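You operate a simulated robot arm through the tools that you are given. There is no shell and no other tool. Be economical: measure what you need, move in short steps, check, and stop when the job is done.

You are at the controls of a simulated two-armed robot. One attempt, no reset.

Task
Wipe up the spill on the trolley deck with the rag there and put it back.
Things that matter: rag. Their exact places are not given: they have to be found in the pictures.

Only the result counts: the job must be done as asked and must still hold three seconds after the hand-in. Knocking over, shifting, dropping, spilling or breaking anything else fails it.

Robot
Two 7-joint arms with two-finger grippers on one trunk, on a base that drives. Base frame: it is fixed to the floor where the robot stands at the start and does not move with it; the origin is under the middle of the robot, x ahead of it, y to its left, z up. Units: mm, degrees, N and s.
The left shoulder is at the start at [78, 151, 838], the right one opposite. With the tool pointing down near the work surface each hand reaches from about 100 to 760 mm from the robot's upright axis, wherever it stands, measured 20 degrees to its own side. Payload 2.54 kg a hand.
The TCP of each hand is the grasp point between the finger pads, 30 mm short of the fingertips. In the tool frame z runs along the fingers and y along their closing line. The gripper opens to 116 mm. The gripper's body begins 95 mm behind the TCP.
Orientation is that of the tool frame in the base frame, as a unit quaternion [x, y, z, w]. With the fingers straight down and closing along the base's y, the tool's x points along the base's -x, its y along +y and its z along -z.

Tools
- The arms move only by the tool move_arm. It takes "left_deltas", "right_deltas" or both (then of equal length, played together; a hand with none holds still); each is a list of rows, each a list of 7 numbers: the turn, a rotation vector about the base's x, y, z in degrees, then the shift along the base's x, y, z in mm, then the opening, from 0 (shut) to 1 (fully open). In form: [[rx, ry, rz, dx, dy, dz, hand], ...]. A call has 1 to 12 rows; each row is the pose to reach, as a shift and turn from the pose commanded when the call began. A row lasts 0.2 s, in which the tool goes at most 50 mm and 8.6 degrees; a call with a longer step from one row to the next is refused whole, and so is a gripper value outside its range. Where a pose cannot be reached the arm comes as near as it can. A force on the tool above 40 N (or 10 N above the force at the start of the call, whichever is more), or a blocked arm, ends the call early, and 0.2 s more pass. Each finger travels about 72 mm/s and halts on what it meets, pressing with about 21 N; the grip force reading is that of the motor and also rises with nothing between the fingers. The clock runs only during rows and for 0.2 s after the last one: add rows that repeat a pose to give the fingers time. The reply holds the time, the measured pose of the TCP, the force on the tool along the base axes, the opening and the grip force, in the units named above and with some noise, with the torque about the TCP (base axes, N m) and any sound that the robot's microphone picked up.
- Cameras (640 x 400 px; columns grow to the right, rows downward): "scene" is now at [145.6, -30.9, 942.1]; the picture's right is [-0.38, -0.93, 0.00], its down [-0.64, 0.26, -0.72] and it looks along [0.67, -0.27, -0.69] (base axes); focal length 253 px, centre (320, 200). "left" rides on the left gripper at [69, 15, -122] in its tool frame; the picture's right is [-0.22, 0.98, 0.00], its down [-0.83, -0.18, -0.53] and it looks along [-0.52, -0.11, 0.85] (tool axes); focal length 251 px, centre (320, 200). "right" rides on the right gripper at [69, -15, -122] in its tool frame; the picture's right is [0.21, 0.98, 0.00], its down [-0.83, 0.18, -0.53] and it looks along [-0.52, 0.11, 0.85] (tool axes); focal length 251 px, centre (320, 200).
- get_image(camera): a new picture of that camera. No time passes.
- raise_lower(by): slides the trunk up (or, below 0, down) by that many mm; the arms and the scene camera ride with it, the base frame stays. It gives what a move gives, with no picture.
- base_move(legs): drives the robot by 1 to 6 legs, each [ahead, left, turn to the left] in mm, mm and degrees, along the robot's own axes; the way and the turn of a leg run together, so that a leg with both is an arc; at most 1500 mm and 180 degrees a leg. The arms and the cameras ride along, it lands a little off, and it stops where it bumps. It gives what a move gives.
- turn_head(pan, tilt): turns the head with the scene camera to pan (to the left, within 80 degrees either way) and tilt (down, from -29 to 69), counted from straight ahead of the robot. It gives what a move gives.
- measure_at(camera, pixels): for up to 12 pixels [column, row] of the newest picture of that camera ("zoom" is the newest enlarged one), the place [x, y, z] in the base frame of the surface seen there, good to about 2 mm. No time passes.
- close_up(camera, box): a new picture of the part [left, top, right, bottom] of that camera's present view, enlarged. No time passes.
- job_done(): hands the job in; it is judged then, once.

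Work in short steps. Measure before you move; look again where a grasp or a placing could have gone wrong, and mend it. You have 80 turns and 62 pictures in all, those below and enlarged ones among them. Open the grippers and draw the arms clear of the work before you hand the job in, unless the task says otherwise; then end with one line.

The tools are called as name(argument=value, ...) on one line, values as JSON. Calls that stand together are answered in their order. move_arm: Moves the arms, as the interface text tells. Its arguments: {"type":"object","properties":{"left_deltas":{"type":"array","items":{"type":"array","items":{"type":"number"}}},"right_deltas":{"type":"array","items":{"type":"array","items":{"type":"number"}}}},"required":[]} The other tools are called the same way: raise_lower (by) slides the trunk up or down; base_move (legs) drives the base; turn_head (pan, tilt) turns the head that bears the scene camera; get_image (camera) takes a picture; measure_at (camera, pixels) gives the place of the surface under pixels of a picture; close_up (camera, box) takes an enlarged picture of a part of a camera's view; job_done () hands the job in.

At the start:

```text
time_s: 0.0
left_ee_pos: [554.8, 27.7, 629.3]
left_ee_rot: [-0.002, 1.0, 0.0, 0.0]
left_contact_force: [-0.4, -0.4, -0.9]
left_moment: [0.0, 0.01, 0.0]
left_grip_width: 115.9
left_grip_force: 0.1
right_ee_pos: [336.8, -345.0, 565.6]
right_ee_rot: [0.0, 1.0, 0.0, 0.0]
right_contact_force: [-1.1, -0.8, -0.4]
right_moment: [0.03, 0.03, 0.0]
right_grip_width: 116.0
right_grip_force: 0.1
trunk travel left (down, up): [-75.0, 214.0]
robot x, y, heading: [-3.3, 2.5, 0.0]
head pan, tilt: [-22.2, 43.9]
```

scene: 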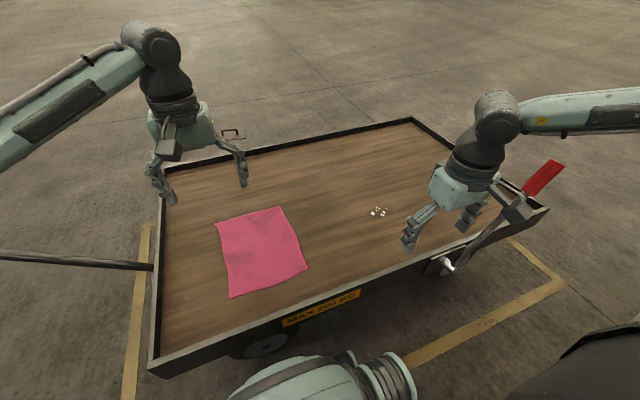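
right: 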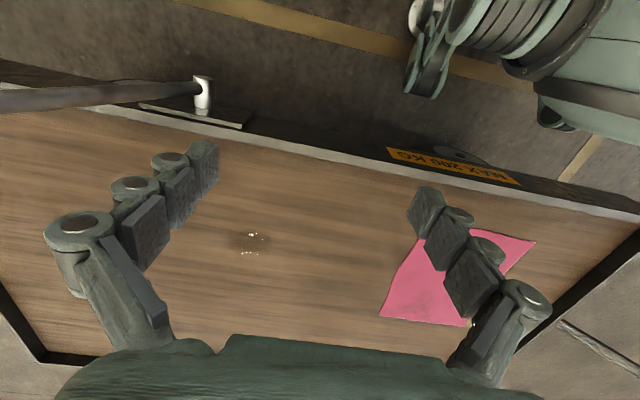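
left: 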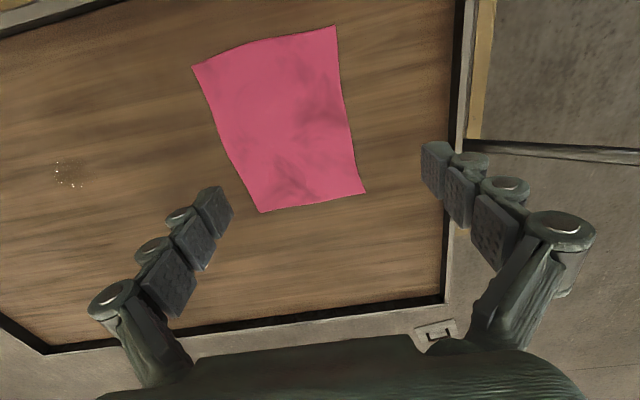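

The rag is pink at scene (215-308, 207-297), and the spill is small white crumbs at (378,211). I measure both and zoom in.

measure_at(camera="scene", pixels=[[217, 223], [281, 208], [306, 268], [231, 296], [262, 250], [378, 211], [370, 212], [386, 210], [340, 250], [200, 180], [350, 288], [410, 122]])

close_up(camera="scene", box=[330, 180, 430, 242])

close_up(camera="scene", box=[190, 190, 350, 310])

```text
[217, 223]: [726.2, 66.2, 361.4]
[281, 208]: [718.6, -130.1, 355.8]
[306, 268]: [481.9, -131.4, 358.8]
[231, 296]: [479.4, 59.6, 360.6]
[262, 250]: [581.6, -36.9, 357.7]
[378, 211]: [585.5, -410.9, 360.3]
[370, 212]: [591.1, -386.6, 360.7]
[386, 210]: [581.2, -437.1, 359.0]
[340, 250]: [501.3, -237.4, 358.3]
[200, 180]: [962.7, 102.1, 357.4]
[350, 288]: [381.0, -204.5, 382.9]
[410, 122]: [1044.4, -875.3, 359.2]
```

```text
6.40 times, centred on (380, 211) of scene
```

zoom: 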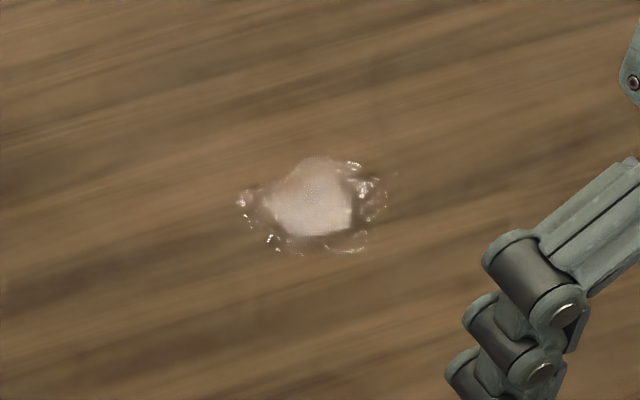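

```text
3.33 times, centred on (270, 250) of scene
```

zoom: 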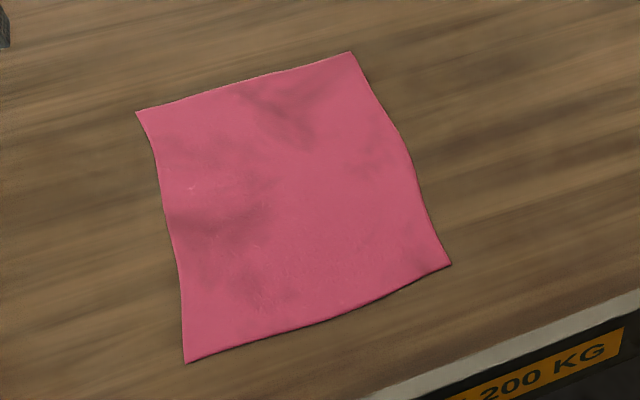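

The rag is about 245×195 mm, flat, centred near (600,-34). The spill is near (587,-411). I check the lever by the right hand and the spill extents.

measure_at(camera="scene", pixels=[[447, 265], [480, 243], [515, 208], [545, 178], [380, 204], [376, 219], [367, 211], [391, 209], [540, 209], [430, 265]])

measure_at(camera="right", pixels=[[250, 243], [232, 243], [270, 243], [250, 232], [250, 254], [20, 98], [130, 93], [203, 95]])

close_up(camera="right", box=[190, 205, 310, 280])

```text
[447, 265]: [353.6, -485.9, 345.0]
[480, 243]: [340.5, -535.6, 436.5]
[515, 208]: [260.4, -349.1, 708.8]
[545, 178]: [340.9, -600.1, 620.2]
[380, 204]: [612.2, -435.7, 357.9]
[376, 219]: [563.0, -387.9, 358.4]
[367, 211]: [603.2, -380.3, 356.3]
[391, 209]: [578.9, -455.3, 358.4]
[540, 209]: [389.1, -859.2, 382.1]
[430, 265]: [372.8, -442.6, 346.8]
```

```text
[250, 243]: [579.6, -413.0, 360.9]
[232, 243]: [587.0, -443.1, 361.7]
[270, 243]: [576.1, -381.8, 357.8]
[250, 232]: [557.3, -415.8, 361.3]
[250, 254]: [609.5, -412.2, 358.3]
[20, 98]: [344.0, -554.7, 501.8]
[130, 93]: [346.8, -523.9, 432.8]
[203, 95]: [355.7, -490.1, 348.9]
```

```text
5.33 times, centred on (250, 242) of right
```

zoom: 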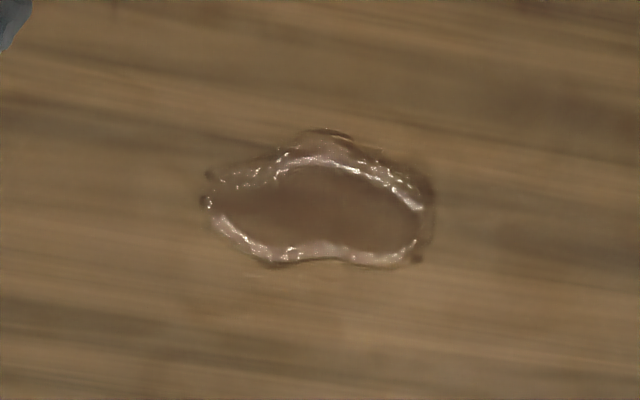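

The lever runs from (354,-486,345) to (341,-600,620), so I keep the right arm on the inner side of it. First I move the left arm out of the way, to its own side.

move_arm(left_deltas=[[0, 0, 0, -15, 45, 0, 1], [0, 0, 0, -30, 90, 0, 1], [0, 0, 0, -45, 135, 0, 1], [0, 0, 0, -60, 180, 0, 1], [0, 0, 0, -75, 225, 0, 1], [0, 0, 0, -90, 270, 0, 1], [0, 0, 0, -120, 300, 0, 1], [0, 0, 0, -155, 320, 0, 1]])

move_arm(right_deltas=[[0, 0, 0, 40, 25, 0, 1], [0, 0, 0, 80, 50, 0, 1], [0, 0, 0, 110, 85, 0, 1], [0, 0, 0, 140, 120, 0, 1], [0, 0, 0, 170, 155, 0, 1], [0, 0, 0, 200, 190, 0, 1], [0, 0, 0, 220, 230, 0, 1], [0, 0, 0, 240, 265, 0, 0.7], [0, 0, 0, 255, 290, 0, 0.7], [0, 0, 0, 263, 310, -40, 0.7]])

get_image(camera="scene")

```text
time_s: 1.8
left_ee_pos: [400.7, 346.1, 629.4]
left_ee_rot: [0.001, 1.0, 0.0, 0.0]
left_contact_force: [0.0, 0.5, -0.4]
left_moment: [0.04, 0.03, -0.02]
left_grip_width: 115.8
left_grip_force: 0.0
right_ee_pos: [335.8, -344.6, 564.7]
right_ee_rot: [0.0, 1.0, 0.0, 0.0]
right_contact_force: [0.3, -0.3, -1.1]
right_moment: [0.0, 0.0, -0.01]
right_grip_width: 115.8
right_grip_force: 0.1
trunk travel left (down, up): [-75.0, 214.0]
robot x, y, heading: [2.6, 4.3, -0.1]
head pan, tilt: [-22.2, 43.9]
```

```text
time_s: 4.0
left_ee_pos: [400.5, 347.5, 627.9]
left_ee_rot: [-0.001, 1.0, 0.0, 0.0]
left_contact_force: [-0.2, -0.6, 1.3]
left_moment: [0.06, 0.0, 0.02]
left_grip_width: 116.1
left_grip_force: 0.0
right_ee_pos: [598.8, -35.9, 525.5]
right_ee_rot: [0.0, 1.0, 0.001, 0.0]
right_contact_force: [0.3, 0.6, 0.3]
right_moment: [0.01, -0.04, 0.0]
right_grip_width: 81.2
right_grip_force: 0.0
trunk travel left (down, up): [-75.0, 214.0]
robot x, y, heading: [0.8, 1.9, 0.1]
head pan, tilt: [-22.2, 43.9]
```

```text
55 pictures are left
```

scene: 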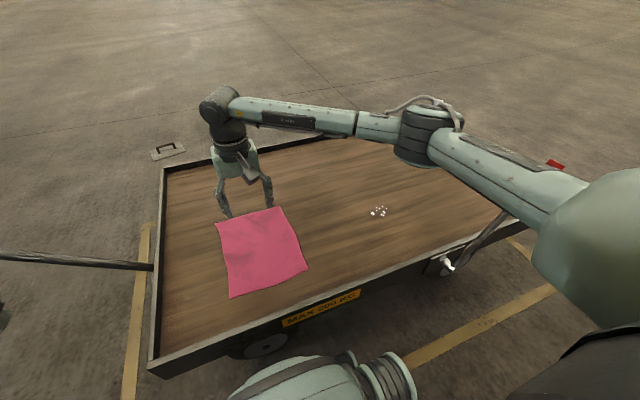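

The right hand is over the rag centre. I lower it with a partial opening to just above the deck (TCP about 388), then check the view.

move_arm(right_deltas=[[0, 0, 0, 1, 2, -40, 0.5], [0, 0, 0, 1, 2, -80, 0.45], [0, 0, 0, 1, 2, -110, 0.45], [0, 0, 0, 1, 2, -125, 0.45], [0, 0, 0, 1, 2, -132, 0.45], [0, 0, 0, 1, 2, -136, 0.45]])

get_image(camera="right")

```text
time_s: 5.4
left_ee_pos: [400.8, 347.3, 628.7]
left_ee_rot: [-0.001, 1.0, 0.0, 0.001]
left_contact_force: [0.1, 0.1, 0.5]
left_moment: [0.03, 0.02, 0.01]
left_grip_width: 116.2
left_grip_force: 0.0
right_ee_pos: [599.4, -34.1, 389.5]
right_ee_rot: [-0.001, 1.0, 0.0, 0.0]
right_contact_force: [-1.7, -1.4, 3.4]
right_moment: [0.0, 0.03, -0.01]
right_grip_width: 52.2
right_grip_force: 0.0
trunk travel left (down, up): [-75.0, 214.0]
robot x, y, heading: [2.8, -1.9, 0.1]
head pan, tilt: [-22.2, 43.9]
```

```text
54 pictures are left
```

right: 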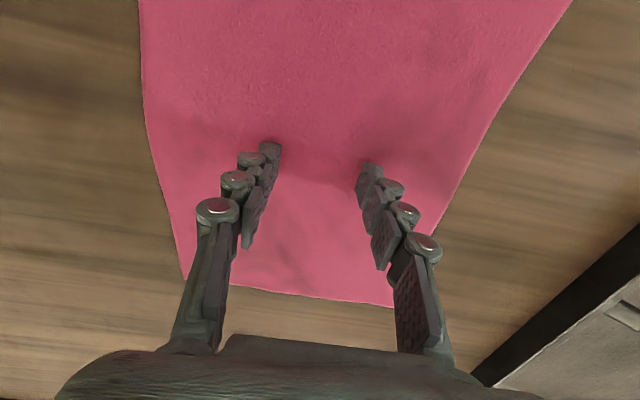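

The fingertips touch the rag with about 3 N. I press 2 mm more and close, with time for the fingers.

move_arm(right_deltas=[[0, 0, 0, 0, 0, -2, 0.45], [0, 0, 0, 0, 0, -2, 0.2], [0, 0, 0, 0, 0, -2, 0], [0, 0, 0, 0, 0, -2, 0], [0, 0, 0, 0, 0, -2, 0], [0, 0, 0, 0, 0, 0, 0]])

get_image(camera="right")

get_image(camera="scene")

```text
time_s: 6.8
left_ee_pos: [401.9, 346.9, 628.4]
left_ee_rot: [-0.001, 1.0, 0.0, 0.0]
left_contact_force: [-0.3, -0.8, -0.4]
left_moment: [0.01, 0.0, 0.0]
left_grip_width: 116.1
left_grip_force: 0.0
right_ee_pos: [599.6, -34.5, 388.1]
right_ee_rot: [0.0, 1.0, -0.001, 0.0]
right_contact_force: [-0.2, -0.8, 7.5]
right_moment: [0.33, -0.03, 0.01]
right_grip_width: 1.5
right_grip_force: 19.1
trunk travel left (down, up): [-75.0, 214.0]
robot x, y, heading: [3.8, -1.4, -0.0]
head pan, tilt: [-22.2, 43.9]
```

```text
53 pictures are left
```

right: 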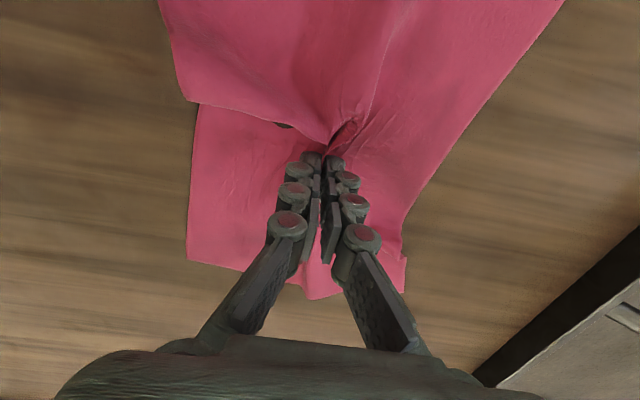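

```text
52 pictures are left
```

scene: 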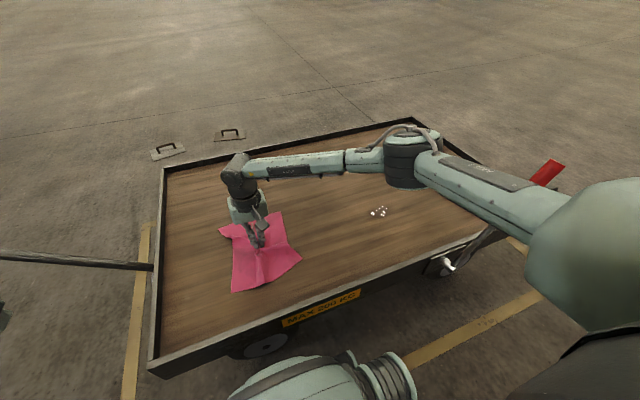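

The rag is pinched at width 1.5 mm. I check how far the arm is from the lever before moving toward the spill.

measure_at(camera="scene", pixels=[[408, 155], [460, 170], [510, 195], [545, 172], [555, 162], [495, 235], [530, 240]])

```text
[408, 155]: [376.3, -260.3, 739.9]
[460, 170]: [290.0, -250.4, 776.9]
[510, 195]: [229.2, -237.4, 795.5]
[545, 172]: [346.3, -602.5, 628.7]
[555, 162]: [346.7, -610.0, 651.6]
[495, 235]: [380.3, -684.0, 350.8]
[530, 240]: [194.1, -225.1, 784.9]
```

The elbow is high (z 740) and well inside the lever. I lift the rag about 70 mm, carry it to near the spill (y≈-330), and lower it there.

move_arm(right_deltas=[[0, 0, 0, 0, 0, 35, 0], [0, 0, 0, 0, -20, 70, 0], [0, 0, 0, 0, -60, 75, 0], [0, 0, 0, 0, -105, 75, 0], [0, 0, 0, 0, -150, 75, 0], [0, 0, 0, 0, -195, 75, 0], [0, 0, 0, 0, -240, 75, 0], [0, 0, 0, -3, -280, 75, 0], [0, 0, 0, -6, -300, 75, 0], [0, 0, 0, -6, -300, 75, 0]])

get_image(camera="scene")

get_image(camera="right")

```text
time_s: 9.0
left_ee_pos: [400.9, 346.3, 629.8]
left_ee_rot: [-0.002, 1.0, 0.0, 0.0]
left_contact_force: [0.9, 0.8, -0.7]
left_moment: [0.0, -0.02, -0.03]
left_grip_width: 116.0
left_grip_force: 0.1
right_ee_pos: [594.5, -333.8, 465.7]
right_ee_rot: [0.001, 1.0, -0.001, 0.0]
right_contact_force: [0.2, 1.2, 0.0]
right_moment: [0.07, 0.07, 0.01]
right_grip_width: 3.6
right_grip_force: 27.9
trunk travel left (down, up): [-75.0, 214.0]
robot x, y, heading: [-1.4, 2.6, 0.3]
head pan, tilt: [-22.2, 43.9]
```

```text
51 pictures are left
```

scene: 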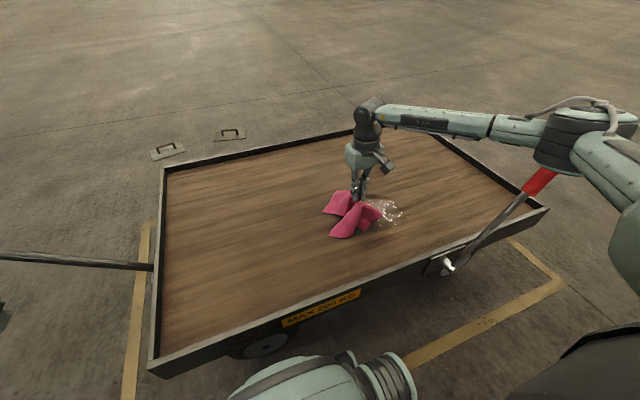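

```text
50 pictures are left
```

right: 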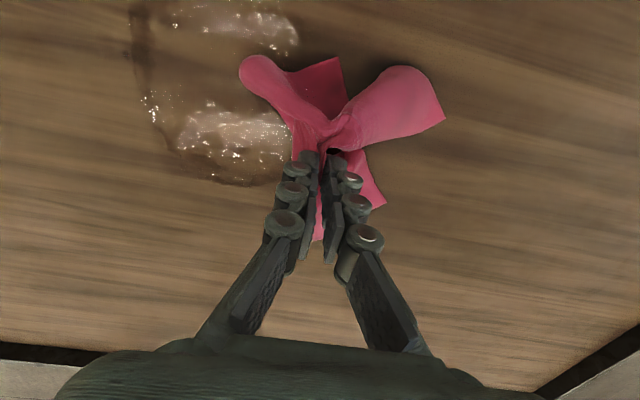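

The spill looks larger now and the elbow appears near the lever's top in the image. I measure both.

measure_at(camera="scene", pixels=[[550, 165], [560, 150], [600, 170], [630, 205], [540, 180], [380, 202], [402, 212], [385, 222], [372, 225]])

close_up(camera="scene", box=[310, 170, 430, 245])

measure_at(camera="right", pixels=[[140, 100], [230, 183], [160, 120], [290, 40], [250, 10], [280, 150]])

```text
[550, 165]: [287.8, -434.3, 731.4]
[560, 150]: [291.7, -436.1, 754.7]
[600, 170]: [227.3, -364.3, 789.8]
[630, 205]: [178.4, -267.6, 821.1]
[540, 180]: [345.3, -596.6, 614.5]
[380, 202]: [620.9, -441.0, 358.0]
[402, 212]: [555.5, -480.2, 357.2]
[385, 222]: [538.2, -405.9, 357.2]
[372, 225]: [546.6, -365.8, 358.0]
```

```text
5.33 times, centred on (370, 208) of scene
```

zoom: 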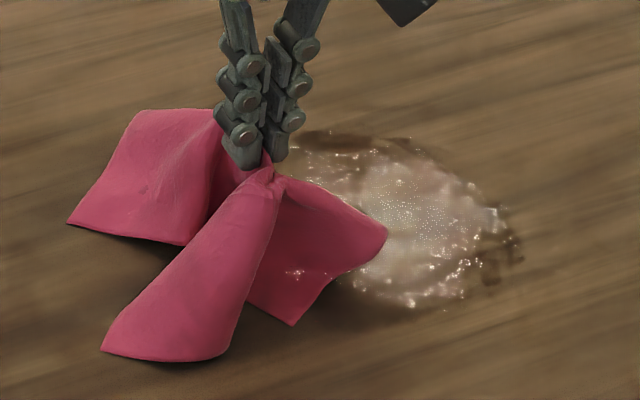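

```text
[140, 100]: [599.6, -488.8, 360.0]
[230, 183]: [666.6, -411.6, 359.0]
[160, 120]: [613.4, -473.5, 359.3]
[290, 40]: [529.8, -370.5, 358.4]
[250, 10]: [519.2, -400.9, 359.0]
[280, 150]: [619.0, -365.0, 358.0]
```

The spill has spread to about x 520–667, y -489…-365, so I work promptly. I lower the rag at y≈-334 and make the first stroke through the middle and back.

move_arm(right_deltas=[[0, 0, 0, 0, 0, -40, 0], [0, 0, 0, 0, 0, -70, 0], [0, 0, 0, 0, -10, -77, 0], [0, 0, 0, 0, -40, -77, 0], [0, 0, 0, 0, -80, -77, 0], [0, 0, 0, 0, -120, -77, 0], [0, 0, 0, 0, -150, -77, 0], [0, 0, 0, -30, -150, -77, 0], [0, 0, 0, -45, -120, -77, 0], [0, 0, 0, -45, -80, -77, 0], [0, 0, 0, -45, -40, -77, 0], [0, 0, 0, -45, -10, -77, 0]])

get_image(camera="scene")

close_up(camera="scene", box=[310, 170, 430, 245])

```text
time_s: 11.6
left_ee_pos: [400.1, 348.4, 628.6]
left_ee_rot: [-0.001, 1.0, -0.001, 0.001]
left_contact_force: [0.2, 0.1, 0.6]
left_moment: [-0.02, 0.01, 0.01]
left_grip_width: 115.9
left_grip_force: 0.1
right_ee_pos: [548.5, -340.5, 389.4]
right_ee_rot: [-0.001, 1.0, 0.001, 0.001]
right_contact_force: [0.0, -0.5, 26.4]
right_moment: [0.01, -0.24, 0.0]
right_grip_width: 3.5
right_grip_force: 26.7
right hand out of reach, approached as far as the arm can: row 7
trunk travel left (down, up): [-75.0, 214.0]
robot x, y, heading: [-0.0, 0.4, 0.0]
head pan, tilt: [-22.2, 43.9]
```

```text
48 pictures are left
```

scene: 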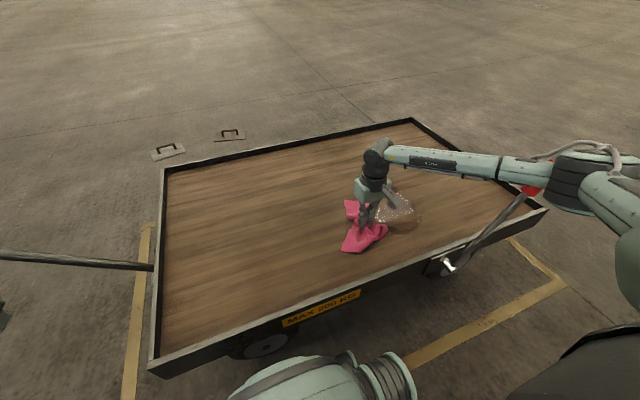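

```text
5.33 times, centred on (370, 208) of scene
```

zoom: 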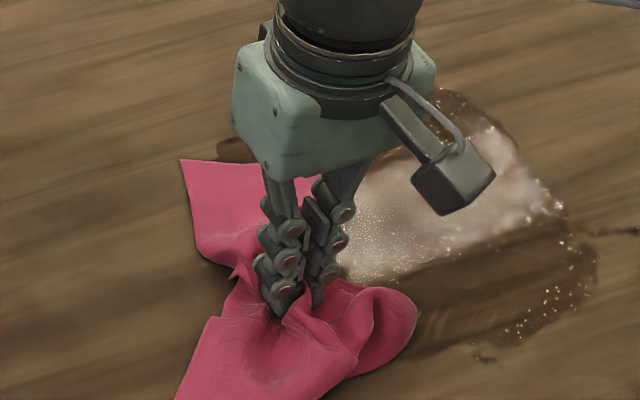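

The near strip looks wiped; the wet area spreads further out. I measure its present outline.

measure_at(camera="zoom", pixels=[[222, 148], [450, 93], [525, 150], [560, 210], [596, 255], [485, 358], [430, 250], [535, 240], [350, 270], [625, 232]])

get_image(camera="right")

```text
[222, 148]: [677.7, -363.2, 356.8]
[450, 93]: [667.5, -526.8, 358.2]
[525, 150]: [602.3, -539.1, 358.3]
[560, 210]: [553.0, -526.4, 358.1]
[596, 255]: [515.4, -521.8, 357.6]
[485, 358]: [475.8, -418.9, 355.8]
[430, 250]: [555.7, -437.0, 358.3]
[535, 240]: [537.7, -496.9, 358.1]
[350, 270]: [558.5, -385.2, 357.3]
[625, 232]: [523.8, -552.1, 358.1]
```

```text
46 pictures are left
```

right: 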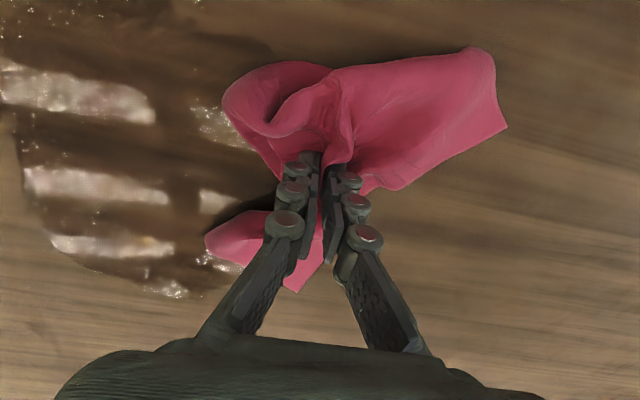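

The wet area now spans about x 475–680, y -540…-363, beyond the arm's present reach. I look down to see the clearance between the base, the trolley and the lever before shifting the base to the right.

turn_head(pan=-40, tilt=65)

get_image(camera="scene")

```text
time_s: 12.4
left_ee_pos: [401.0, 347.1, 629.3]
left_ee_rot: [-0.002, 1.0, -0.001, 0.001]
left_contact_force: [1.0, -0.1, 0.0]
left_moment: [0.0, -0.01, 0.02]
left_grip_width: 115.7
left_grip_force: 0.0
right_ee_pos: [548.9, -342.4, 390.0]
right_ee_rot: [0.0, 1.0, -0.001, 0.002]
right_contact_force: [-0.2, -0.5, 15.4]
right_moment: [0.03, 0.2, -0.02]
right_grip_width: 3.7
right_grip_force: 18.4
trunk travel left (down, up): [-75.0, 214.0]
robot x, y, heading: [2.4, -0.0, -0.0]
head pan, tilt: [-40.0, 65.0]
```

```text
45 pictures are left
```

scene: 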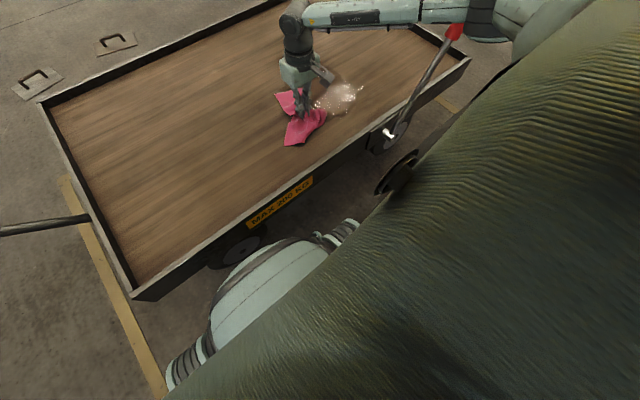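

measure_at(camera="scene", pixels=[[270, 270], [340, 235], [390, 185], [420, 155], [190, 370], [385, 135], [405, 170], [280, 210], [230, 270], [440, 125], [320, 250], [350, 225]])

close_up(camera="scene", box=[180, 100, 500, 300])

```text
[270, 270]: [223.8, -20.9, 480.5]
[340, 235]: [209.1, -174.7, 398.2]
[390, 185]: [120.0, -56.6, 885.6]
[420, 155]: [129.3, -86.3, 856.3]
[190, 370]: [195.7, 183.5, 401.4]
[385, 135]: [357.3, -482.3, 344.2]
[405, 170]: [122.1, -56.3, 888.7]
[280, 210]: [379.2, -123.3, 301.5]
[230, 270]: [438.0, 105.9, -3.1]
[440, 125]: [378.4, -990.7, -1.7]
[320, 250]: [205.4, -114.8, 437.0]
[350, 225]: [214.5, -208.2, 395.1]
```

```text
2.00 times, centred on (340, 200) of scene
```

zoom: 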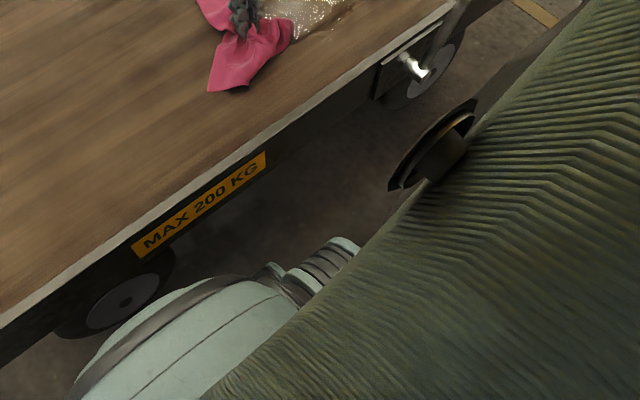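

The base front is at x≈224 with the trolley edge at 375, so a sideways drive is clear. The elbow, though, could come near the lever top (z≈655). I raise the trunk 120 mm first, which lifts both rag and elbow, and then re-measure the elbow.

raise_lower(by=120)

turn_head(pan=-40, tilt=45)

get_image(camera="scene")

```text
time_s: 13.9
left_ee_pos: [401.8, 348.7, 748.0]
left_ee_rot: [-0.001, 1.0, 0.0, 0.0]
left_contact_force: [-0.5, -0.6, -0.3]
left_moment: [-0.02, 0.01, 0.01]
left_grip_width: 115.9
left_grip_force: 0.0
right_ee_pos: [548.1, -343.3, 506.8]
right_ee_rot: [0.0, 1.0, -0.001, 0.0]
right_contact_force: [-0.5, 1.6, -0.1]
right_moment: [0.06, -0.06, -0.04]
right_grip_width: 0.9
right_grip_force: 16.2
trunk travel left (down, up): [-195.0, 94.0]
robot x, y, heading: [1.7, -1.0, -0.1]
head pan, tilt: [-40.0, 65.0]
```

```text
time_s: 14.8
left_ee_pos: [401.2, 346.3, 748.2]
left_ee_rot: [-0.001, 1.0, 0.001, 0.001]
left_contact_force: [0.8, 0.8, 0.5]
left_moment: [-0.02, -0.02, 0.0]
left_grip_width: 115.7
left_grip_force: 0.1
right_ee_pos: [548.8, -342.6, 506.7]
right_ee_rot: [0.0, 1.0, 0.0, 0.0]
right_contact_force: [0.7, 1.2, -2.0]
right_moment: [-0.07, 0.0, -0.02]
right_grip_width: 4.8
right_grip_force: 22.4
trunk travel left (down, up): [-195.0, 94.0]
robot x, y, heading: [5.6, 1.7, 0.0]
head pan, tilt: [-40.0, 45.0]
```

```text
43 pictures are left
```

scene: 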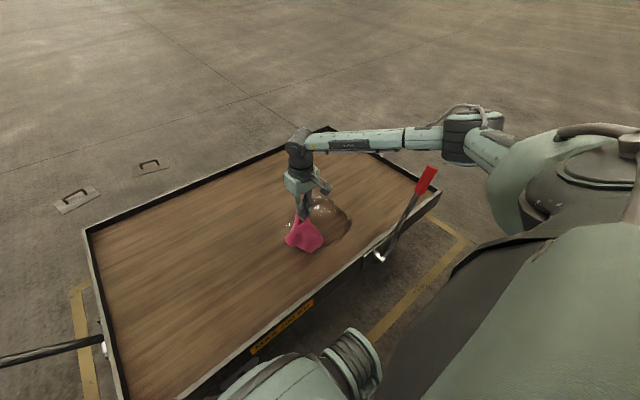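

measure_at(camera="scene", pixels=[[465, 160], [450, 150], [490, 170], [430, 170], [340, 210], [350, 225], [325, 245], [317, 200], [345, 240]])

close_up(camera="scene", box=[260, 170, 400, 258])

```text
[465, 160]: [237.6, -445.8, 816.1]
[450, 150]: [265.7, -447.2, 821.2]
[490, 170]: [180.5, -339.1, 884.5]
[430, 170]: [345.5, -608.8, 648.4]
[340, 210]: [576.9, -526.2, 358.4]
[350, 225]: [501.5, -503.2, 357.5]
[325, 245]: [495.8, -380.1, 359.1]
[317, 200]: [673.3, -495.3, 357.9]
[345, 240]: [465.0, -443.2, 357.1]
```

```text
4.55 times, centred on (330, 214) of scene
```

zoom: 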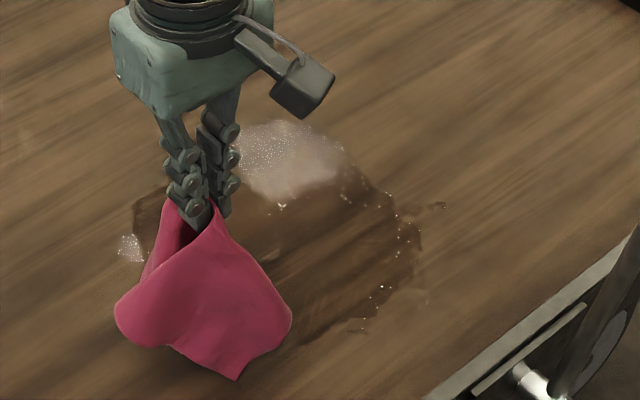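

The elbow is at z≈815, well above the lever (655), and the spill has about stopped growing. I drive 200 mm to the right.

base_move(legs=[[0, -200, 0]])

get_image(camera="scene")

get_image(camera="right")

```text
time_s: 17.3
left_ee_pos: [401.2, 149.1, 747.8]
left_ee_rot: [-0.002, 1.0, 0.0, 0.0]
left_contact_force: [0.6, -1.0, 0.7]
left_moment: [0.03, 0.0, 0.0]
left_grip_width: 115.8
left_grip_force: 0.2
right_ee_pos: [549.8, -538.7, 506.4]
right_ee_rot: [-0.001, 1.0, 0.001, 0.001]
right_contact_force: [-1.0, 0.7, 2.1]
right_moment: [-0.02, -0.02, -0.03]
right_grip_width: 1.1
right_grip_force: 21.6
trunk travel left (down, up): [-195.0, 94.0]
robot x, y, heading: [-2.2, -197.4, -0.2]
head pan, tilt: [-40.0, 45.0]
```

```text
41 pictures are left
```

scene: 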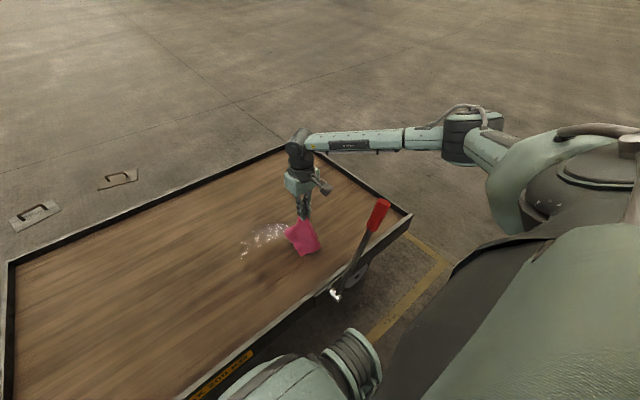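

```text
40 pictures are left
```

right: 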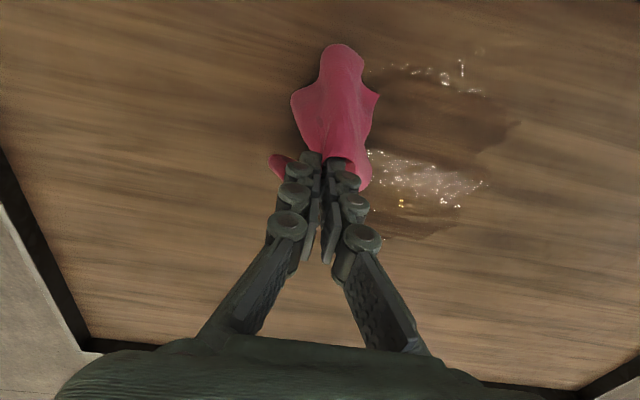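

The hand is now right of the spill at (550,-539). I lower at the far right corner (x≈645) and stroke inward along y, then step nearer.

move_arm(right_deltas=[[0, 0, 0, 45, 0, -10, 0], [0, 0, 0, 80, 0, -45, 0], [0, 0, 0, 95, 0, -80, 0], [0, 0, 0, 95, 0, -105, 0], [0, 0, 0, 95, 0, -116, 0], [0, 0, 0, 95, 40, -117, 0], [0, 0, 0, 95, 85, -117, 0], [0, 0, 0, 95, 130, -117, 0], [0, 0, 0, 95, 175, -117, 0], [0, 0, 0, 90, 200, -117, 0], [0, 0, 0, 50, 200, -117, 0]])

get_image(camera="right")

get_image(camera="scene")

```text
time_s: 19.7
left_ee_pos: [399.8, 149.9, 749.2]
left_ee_rot: [-0.001, 1.0, -0.001, 0.001]
left_contact_force: [0.2, -0.1, -0.6]
left_moment: [-0.01, 0.0, -0.02]
left_grip_width: 116.2
left_grip_force: 0.0
right_ee_pos: [600.5, -338.6, 391.3]
right_ee_rot: [-0.001, 1.0, 0.001, 0.001]
right_contact_force: [0.7, 0.1, 13.2]
right_moment: [0.04, -0.12, -0.02]
right_grip_width: 1.1
right_grip_force: 20.4
trunk travel left (down, up): [-195.0, 94.0]
robot x, y, heading: [3.1, -196.3, 0.2]
head pan, tilt: [-40.0, 45.0]
```

```text
39 pictures are left
```

right: 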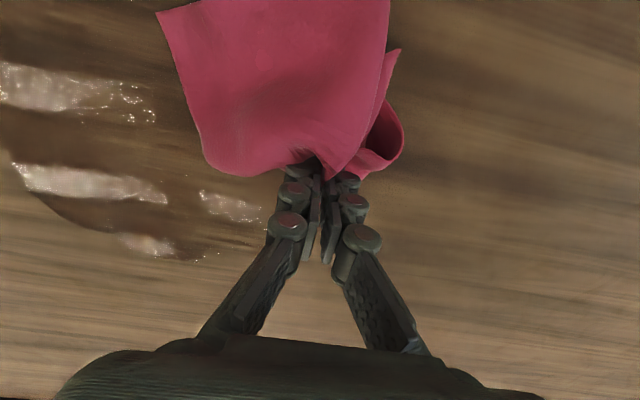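

```text
38 pictures are left
```

scene: 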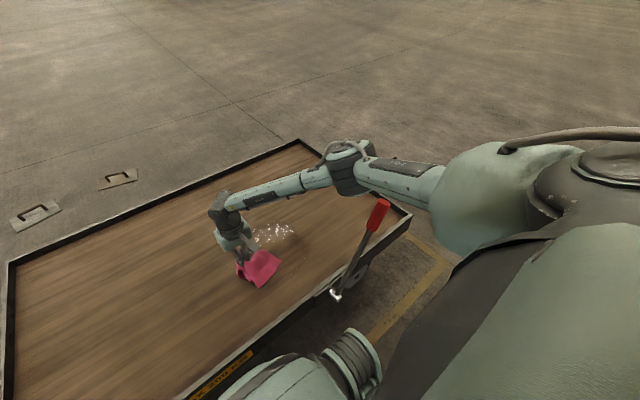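

Wet streaks remain. I measure where they are now.

measure_at(camera="right", pixels=[[20, 80], [60, 90], [130, 105], [40, 180], [150, 190], [230, 207], [150, 245], [200, 262], [30, 195]])

close_up(camera="scene", box=[200, 190, 340, 300])

```text
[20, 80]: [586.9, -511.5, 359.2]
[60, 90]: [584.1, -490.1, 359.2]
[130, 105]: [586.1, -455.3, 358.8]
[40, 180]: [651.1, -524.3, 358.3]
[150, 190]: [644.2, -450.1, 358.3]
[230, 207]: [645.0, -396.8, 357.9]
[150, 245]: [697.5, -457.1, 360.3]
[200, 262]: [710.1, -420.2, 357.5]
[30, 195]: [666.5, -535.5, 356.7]
```

```text
3.64 times, centred on (270, 245) of scene
```

zoom: 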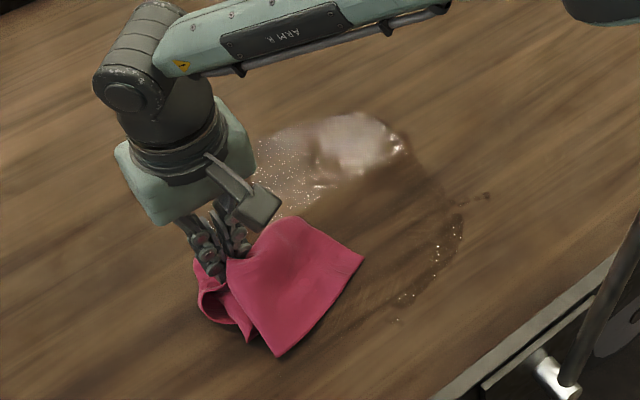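

I continue the serpentine: back along x≈600 to y≈-545, then x≈550 inward.

move_arm(right_deltas=[[0, 0, 0, 0, -45, 0, 0], [0, 0, 0, 0, -90, 0, 0], [0, 0, 0, 0, -135, 0, 0], [0, 0, 0, 0, -180, 0, 0], [0, 0, 0, 0, -210, 0, 0], [0, 0, 0, -45, -210, 0, 0], [0, 0, 0, -50, -170, 0, 0], [0, 0, 0, -50, -125, 0, 0], [0, 0, 0, -50, -80, 0, 0], [0, 0, 0, -50, -35, 0, 0], [0, 0, 0, -50, 0, 0, 0], [0, 0, 0, -90, 0, 0, 0]])

move_arm(right_deltas=[[0, 0, 0, 0, -45, 0, 0], [0, 0, 0, 0, -90, 0, 0], [0, 0, 0, 0, -135, 0, 0], [0, 0, 0, 0, -180, 0, 0], [0, 0, 0, 0, -210, 0, 0], [0, 0, 0, 45, -210, 0, 0], [0, 0, 0, 90, -210, 0, 0], [0, 0, 0, 135, -210, 0, 0], [0, 0, 0, 165, -190, 0, 0], [0, 0, 0, 170, -150, 0, 0], [0, 0, 0, 170, -105, 0, 0], [0, 0, 0, 170, -60, 0, 0]])

get_image(camera="scene")

close_up(camera="scene", box=[200, 190, 340, 300])

get_image(camera="right")

```text
time_s: 22.3
left_ee_pos: [399.8, 150.7, 747.8]
left_ee_rot: [-0.002, 1.0, 0.001, 0.0]
left_contact_force: [0.4, 0.7, -0.1]
left_moment: [-0.01, 0.01, 0.04]
left_grip_width: 116.2
left_grip_force: 0.0
right_ee_pos: [508.9, -340.3, 391.1]
right_ee_rot: [-0.002, 1.0, -0.001, 0.001]
right_contact_force: [1.0, -0.5, 7.8]
right_moment: [0.11, 0.06, -0.01]
right_grip_width: 4.2
right_grip_force: 27.0
trunk travel left (down, up): [-195.0, 94.0]
robot x, y, heading: [-3.5, -195.6, 0.1]
head pan, tilt: [-40.0, 45.0]
```

```text
time_s: 24.9
left_ee_pos: [400.8, 150.3, 746.8]
left_ee_rot: [-0.002, 1.0, 0.0, 0.0]
left_contact_force: [0.3, 0.2, 0.3]
left_moment: [-0.01, 0.0, -0.01]
left_grip_width: 116.0
left_grip_force: 0.1
right_ee_pos: [678.6, -399.5, 392.9]
right_ee_rot: [-0.002, 1.0, 0.0, 0.001]
right_contact_force: [0.4, -0.8, 1.7]
right_moment: [0.04, 0.01, -0.01]
right_grip_width: 3.1
right_grip_force: 19.2
right hand out of reach, approached as far as the arm can: row 9, 10
trunk travel left (down, up): [-195.0, 94.0]
robot x, y, heading: [-2.7, -199.1, -0.0]
head pan, tilt: [-40.0, 45.0]
```

```text
36 pictures are left
```

scene: 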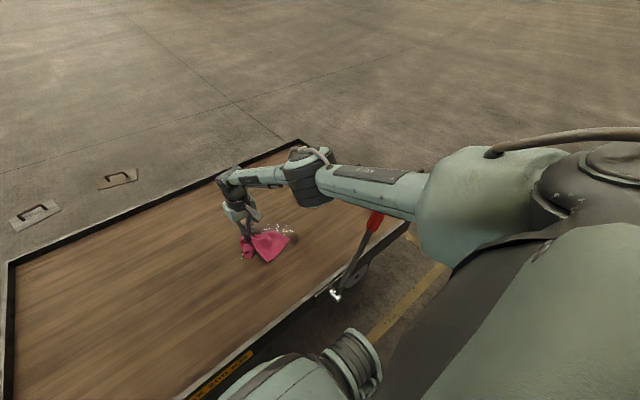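

```text
3.64 times, centred on (270, 245) of scene
```

zoom: 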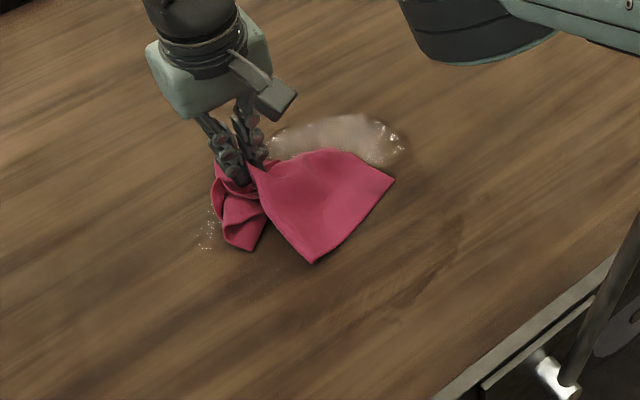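

```text
34 pictures are left
```

right: 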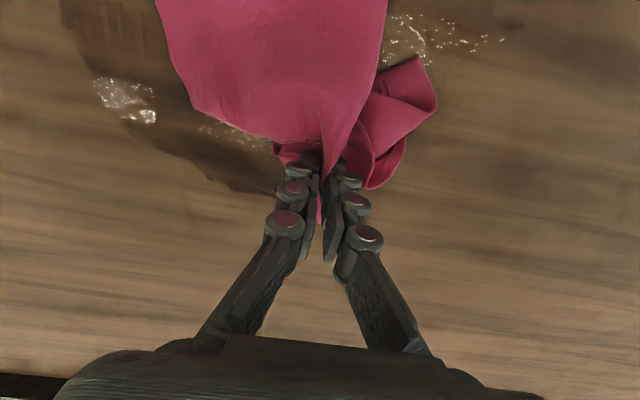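

The near half is clean now; wet film remains in a far patch. I measure it.

measure_at(camera="right", pixels=[[95, 80], [150, 118], [240, 140], [240, 185], [200, 165], [60, 10], [400, 40], [500, 40], [120, 20], [170, 150]])

measure_at(camera="zoom", pixels=[[300, 118], [380, 115], [405, 145], [395, 165], [205, 240], [440, 190], [350, 280]])

```text
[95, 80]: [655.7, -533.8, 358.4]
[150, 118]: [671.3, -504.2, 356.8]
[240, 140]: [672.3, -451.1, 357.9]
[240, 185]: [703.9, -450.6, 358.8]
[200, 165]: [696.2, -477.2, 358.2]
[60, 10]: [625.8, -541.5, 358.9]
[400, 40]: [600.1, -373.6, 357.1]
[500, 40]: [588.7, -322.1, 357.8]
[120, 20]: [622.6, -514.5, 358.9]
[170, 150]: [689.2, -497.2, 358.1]
```

```text
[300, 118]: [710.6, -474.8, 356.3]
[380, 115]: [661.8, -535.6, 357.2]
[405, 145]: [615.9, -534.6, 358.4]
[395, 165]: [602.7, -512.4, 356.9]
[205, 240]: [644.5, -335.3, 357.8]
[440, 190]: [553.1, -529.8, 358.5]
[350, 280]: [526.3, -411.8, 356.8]
```

Remaining wet area: x≈600–710, y≈-540…-320, partly past reach. I check the elbow height before driving a little ahead and right.

measure_at(camera="scene", pixels=[[310, 180], [325, 200], [370, 195], [410, 215], [374, 225]])

move_arm(right_deltas=[[0, 0, 0, -20, 0, 30, 0], [0, 0, 0, -60, 0, 70, 0], [0, 0, 0, -100, 0, 100, 0], [0, 0, 0, -100, 0, 100, 0]])

turn_head(pan=-10, tilt=69)

get_image(camera="scene")

```text
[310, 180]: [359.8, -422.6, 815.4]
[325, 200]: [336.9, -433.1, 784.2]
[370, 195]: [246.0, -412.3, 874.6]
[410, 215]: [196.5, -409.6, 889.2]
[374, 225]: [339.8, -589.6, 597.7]
```

```text
refused: row 2 steps farther than a row can; nothing moved
```

```text
time_s: 25.9
left_ee_pos: [400.8, 150.4, 748.4]
left_ee_rot: [-0.002, 1.0, 0.0, 0.0]
left_contact_force: [0.3, 0.3, -0.2]
left_moment: [-0.02, 0.03, -0.02]
left_grip_width: 116.1
left_grip_force: 0.2
right_ee_pos: [677.8, -401.6, 391.7]
right_ee_rot: [0.0, 1.0, -0.001, 0.0]
right_contact_force: [0.4, -0.3, 1.5]
right_moment: [0.0, -0.02, -0.01]
right_grip_width: 2.9
right_grip_force: 18.6
trunk travel left (down, up): [-195.0, 94.0]
robot x, y, heading: [0.7, -194.6, -0.1]
head pan, tilt: [-10.0, 68.8]
```

```text
33 pictures are left
```

scene: 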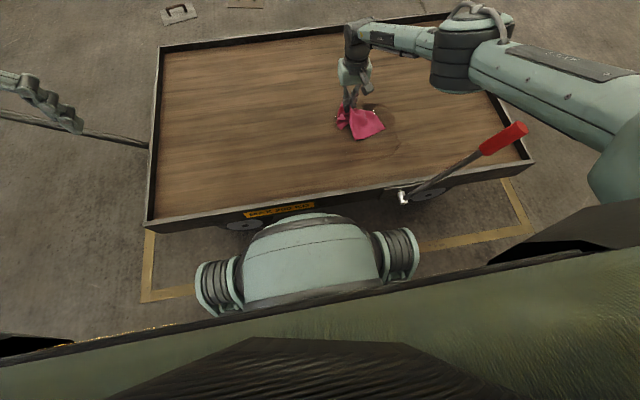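

The elbow is at z≈785–815, well clear of the lever. I measure the front of the base dome against the trolley edge.

measure_at(camera="scene", pixels=[[300, 219], [340, 222], [300, 235], [390, 240], [280, 212], [400, 197]])

```text
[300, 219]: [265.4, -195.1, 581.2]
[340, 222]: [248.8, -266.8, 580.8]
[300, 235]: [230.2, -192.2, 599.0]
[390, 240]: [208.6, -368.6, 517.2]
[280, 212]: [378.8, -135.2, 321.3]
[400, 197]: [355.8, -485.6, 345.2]
```

There is a 110 mm gap to the trolley edge. I drive 45 ahead and 40 to the right, the rag sliding lightly along the deck.

base_move(legs=[[45, -40, 0]])

turn_head(pan=-30, tilt=48)

get_image(camera="scene")

```text
time_s: 26.9
left_ee_pos: [445.1, 110.5, 749.1]
left_ee_rot: [-0.002, 1.0, 0.0, 0.0]
left_contact_force: [-0.2, 0.6, -0.5]
left_moment: [-0.02, 0.03, -0.01]
left_grip_width: 115.9
left_grip_force: 0.1
right_ee_pos: [724.1, -440.4, 391.8]
right_ee_rot: [-0.001, 1.0, 0.001, 0.0]
right_contact_force: [-0.4, -0.4, 1.3]
right_moment: [0.03, 0.01, -0.04]
right_grip_width: 3.4
right_grip_force: 18.6
trunk travel left (down, up): [-195.0, 94.0]
robot x, y, heading: [45.3, -239.7, -0.1]
head pan, tilt: [-10.0, 68.8]
```

```text
time_s: 27.8
left_ee_pos: [445.2, 110.2, 748.7]
left_ee_rot: [-0.001, 1.0, 0.0, 0.0]
left_contact_force: [0.0, -0.8, 0.1]
left_moment: [-0.02, -0.01, -0.02]
left_grip_width: 116.4
left_grip_force: 0.0
right_ee_pos: [723.3, -439.5, 391.6]
right_ee_rot: [-0.001, 1.0, 0.0, 0.0]
right_contact_force: [0.7, 0.5, -1.8]
right_moment: [0.0, 0.02, 0.0]
right_grip_width: 2.2
right_grip_force: 18.0
trunk travel left (down, up): [-195.0, 94.0]
robot x, y, heading: [45.5, -236.6, -0.0]
head pan, tilt: [-30.0, 48.0]
```

```text
32 pictures are left
```

scene: 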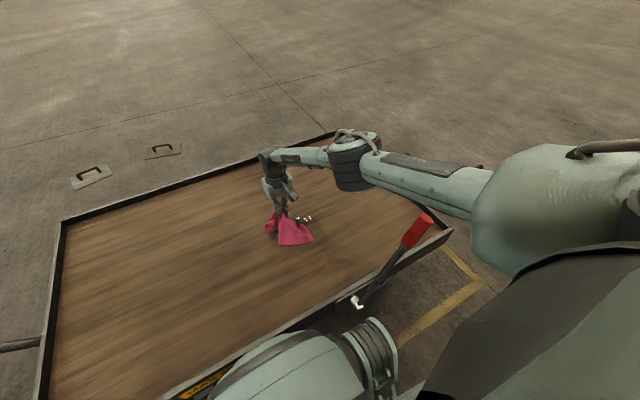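

I press 3 mm lower and make strokes over the far patch: x≈715, 680, 640, 600.

move_arm(right_deltas=[[0, 0, 0, -5, -35, -3, 0], [0, 0, 0, -10, -75, -3, 0], [0, 0, 0, -15, -105, -3, 0], [0, 0, 0, -45, -105, -3, 0], [0, 0, 0, -45, -60, -3, 0], [0, 0, 0, -42, -15, -3, 0], [0, 0, 0, -40, 30, -3, 0], [0, 0, 0, -40, 75, -3, 0], [0, 0, 0, -40, 120, -3, 0], [0, 0, 0, -40, 135, -3, 0], [0, 0, 0, -80, 135, -3, 0]])

move_arm(right_deltas=[[0, 0, 0, 0, -45, 0, 0], [0, 0, 0, 0, -90, 0, 0], [0, 0, 0, 0, -135, 0, 0], [0, 0, 0, 0, -180, 0, 0], [0, 0, 0, 0, -225, 0, 0], [0, 0, 0, 0, -250, 0, 0], [0, 0, 0, -40, -250, 0, 0], [0, 0, 0, -40, -205, 0, 0], [0, 0, 0, -40, -160, 0, 0], [0, 0, 0, -40, -115, 0, 0], [0, 0, 0, -40, -70, 0, 0], [0, 0, 0, -40, -25, 0, 0]])

get_image(camera="right")

close_up(camera="scene", box=[220, 170, 380, 280])

```text
time_s: 30.2
left_ee_pos: [444.1, 110.5, 749.1]
left_ee_rot: [0.0, 1.0, 0.0, 0.001]
left_contact_force: [0.9, -0.1, -0.1]
left_moment: [0.04, -0.01, 0.0]
left_grip_width: 115.8
left_grip_force: 0.2
right_ee_pos: [643.6, -300.5, 390.8]
right_ee_rot: [0.0, 1.0, 0.002, 0.002]
right_contact_force: [3.4, 2.7, 17.3]
right_moment: [-0.29, 0.28, -0.04]
right_grip_width: 1.3
right_grip_force: 16.9
trunk travel left (down, up): [-195.0, 94.0]
robot x, y, heading: [45.3, -236.5, 0.1]
head pan, tilt: [-30.0, 48.0]
```

```text
time_s: 32.8
left_ee_pos: [444.4, 110.3, 748.3]
left_ee_rot: [0.0, 1.0, 0.0, 0.002]
left_contact_force: [0.2, 0.0, 0.4]
left_moment: [0.05, -0.03, 0.01]
left_grip_width: 116.2
left_grip_force: 0.0
right_ee_pos: [602.3, -324.8, 390.2]
right_ee_rot: [-0.002, 1.0, 0.003, 0.001]
right_contact_force: [1.2, 4.1, 19.6]
right_moment: [0.18, 0.26, 0.01]
right_grip_width: 2.5
right_grip_force: 18.3
trunk travel left (down, up): [-195.0, 94.0]
robot x, y, heading: [42.0, -240.0, -0.1]
head pan, tilt: [-30.0, 48.0]
```

```text
31 pictures are left
```

right: 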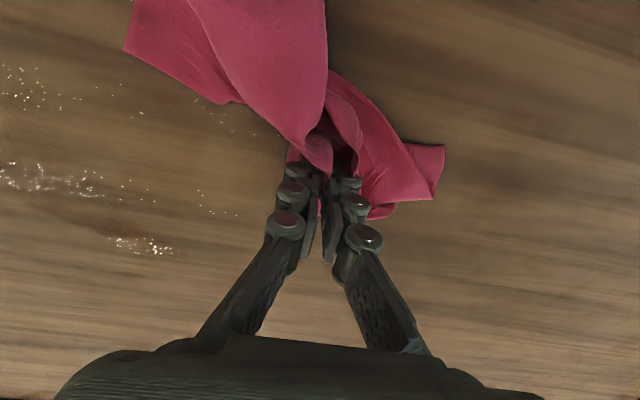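

```text
3.64 times, centred on (300, 225) of scene
```

zoom: 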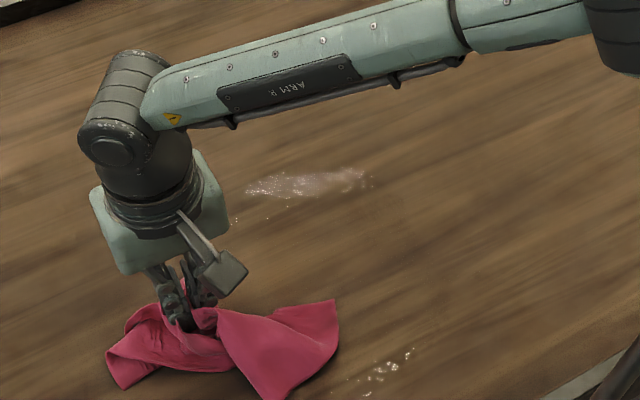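

Mostly gone; thin residue remains at a few places. I measure them.

measure_at(camera="right", pixels=[[10, 75], [40, 95], [10, 180], [85, 188], [200, 205], [120, 240], [165, 248], [140, 115], [220, 110]])

measure_at(camera="zoom", pixels=[[250, 188], [300, 180], [365, 175], [410, 355], [375, 378], [265, 218]])

```text
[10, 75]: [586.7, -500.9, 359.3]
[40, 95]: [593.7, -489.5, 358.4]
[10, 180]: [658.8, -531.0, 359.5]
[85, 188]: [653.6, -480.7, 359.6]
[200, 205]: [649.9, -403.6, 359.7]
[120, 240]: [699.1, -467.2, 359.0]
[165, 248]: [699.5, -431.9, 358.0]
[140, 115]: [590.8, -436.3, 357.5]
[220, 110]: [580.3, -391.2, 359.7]
```

```text
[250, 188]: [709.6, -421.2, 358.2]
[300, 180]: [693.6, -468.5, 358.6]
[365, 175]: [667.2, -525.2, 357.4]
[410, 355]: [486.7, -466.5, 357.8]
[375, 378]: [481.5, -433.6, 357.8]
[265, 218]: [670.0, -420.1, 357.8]
```

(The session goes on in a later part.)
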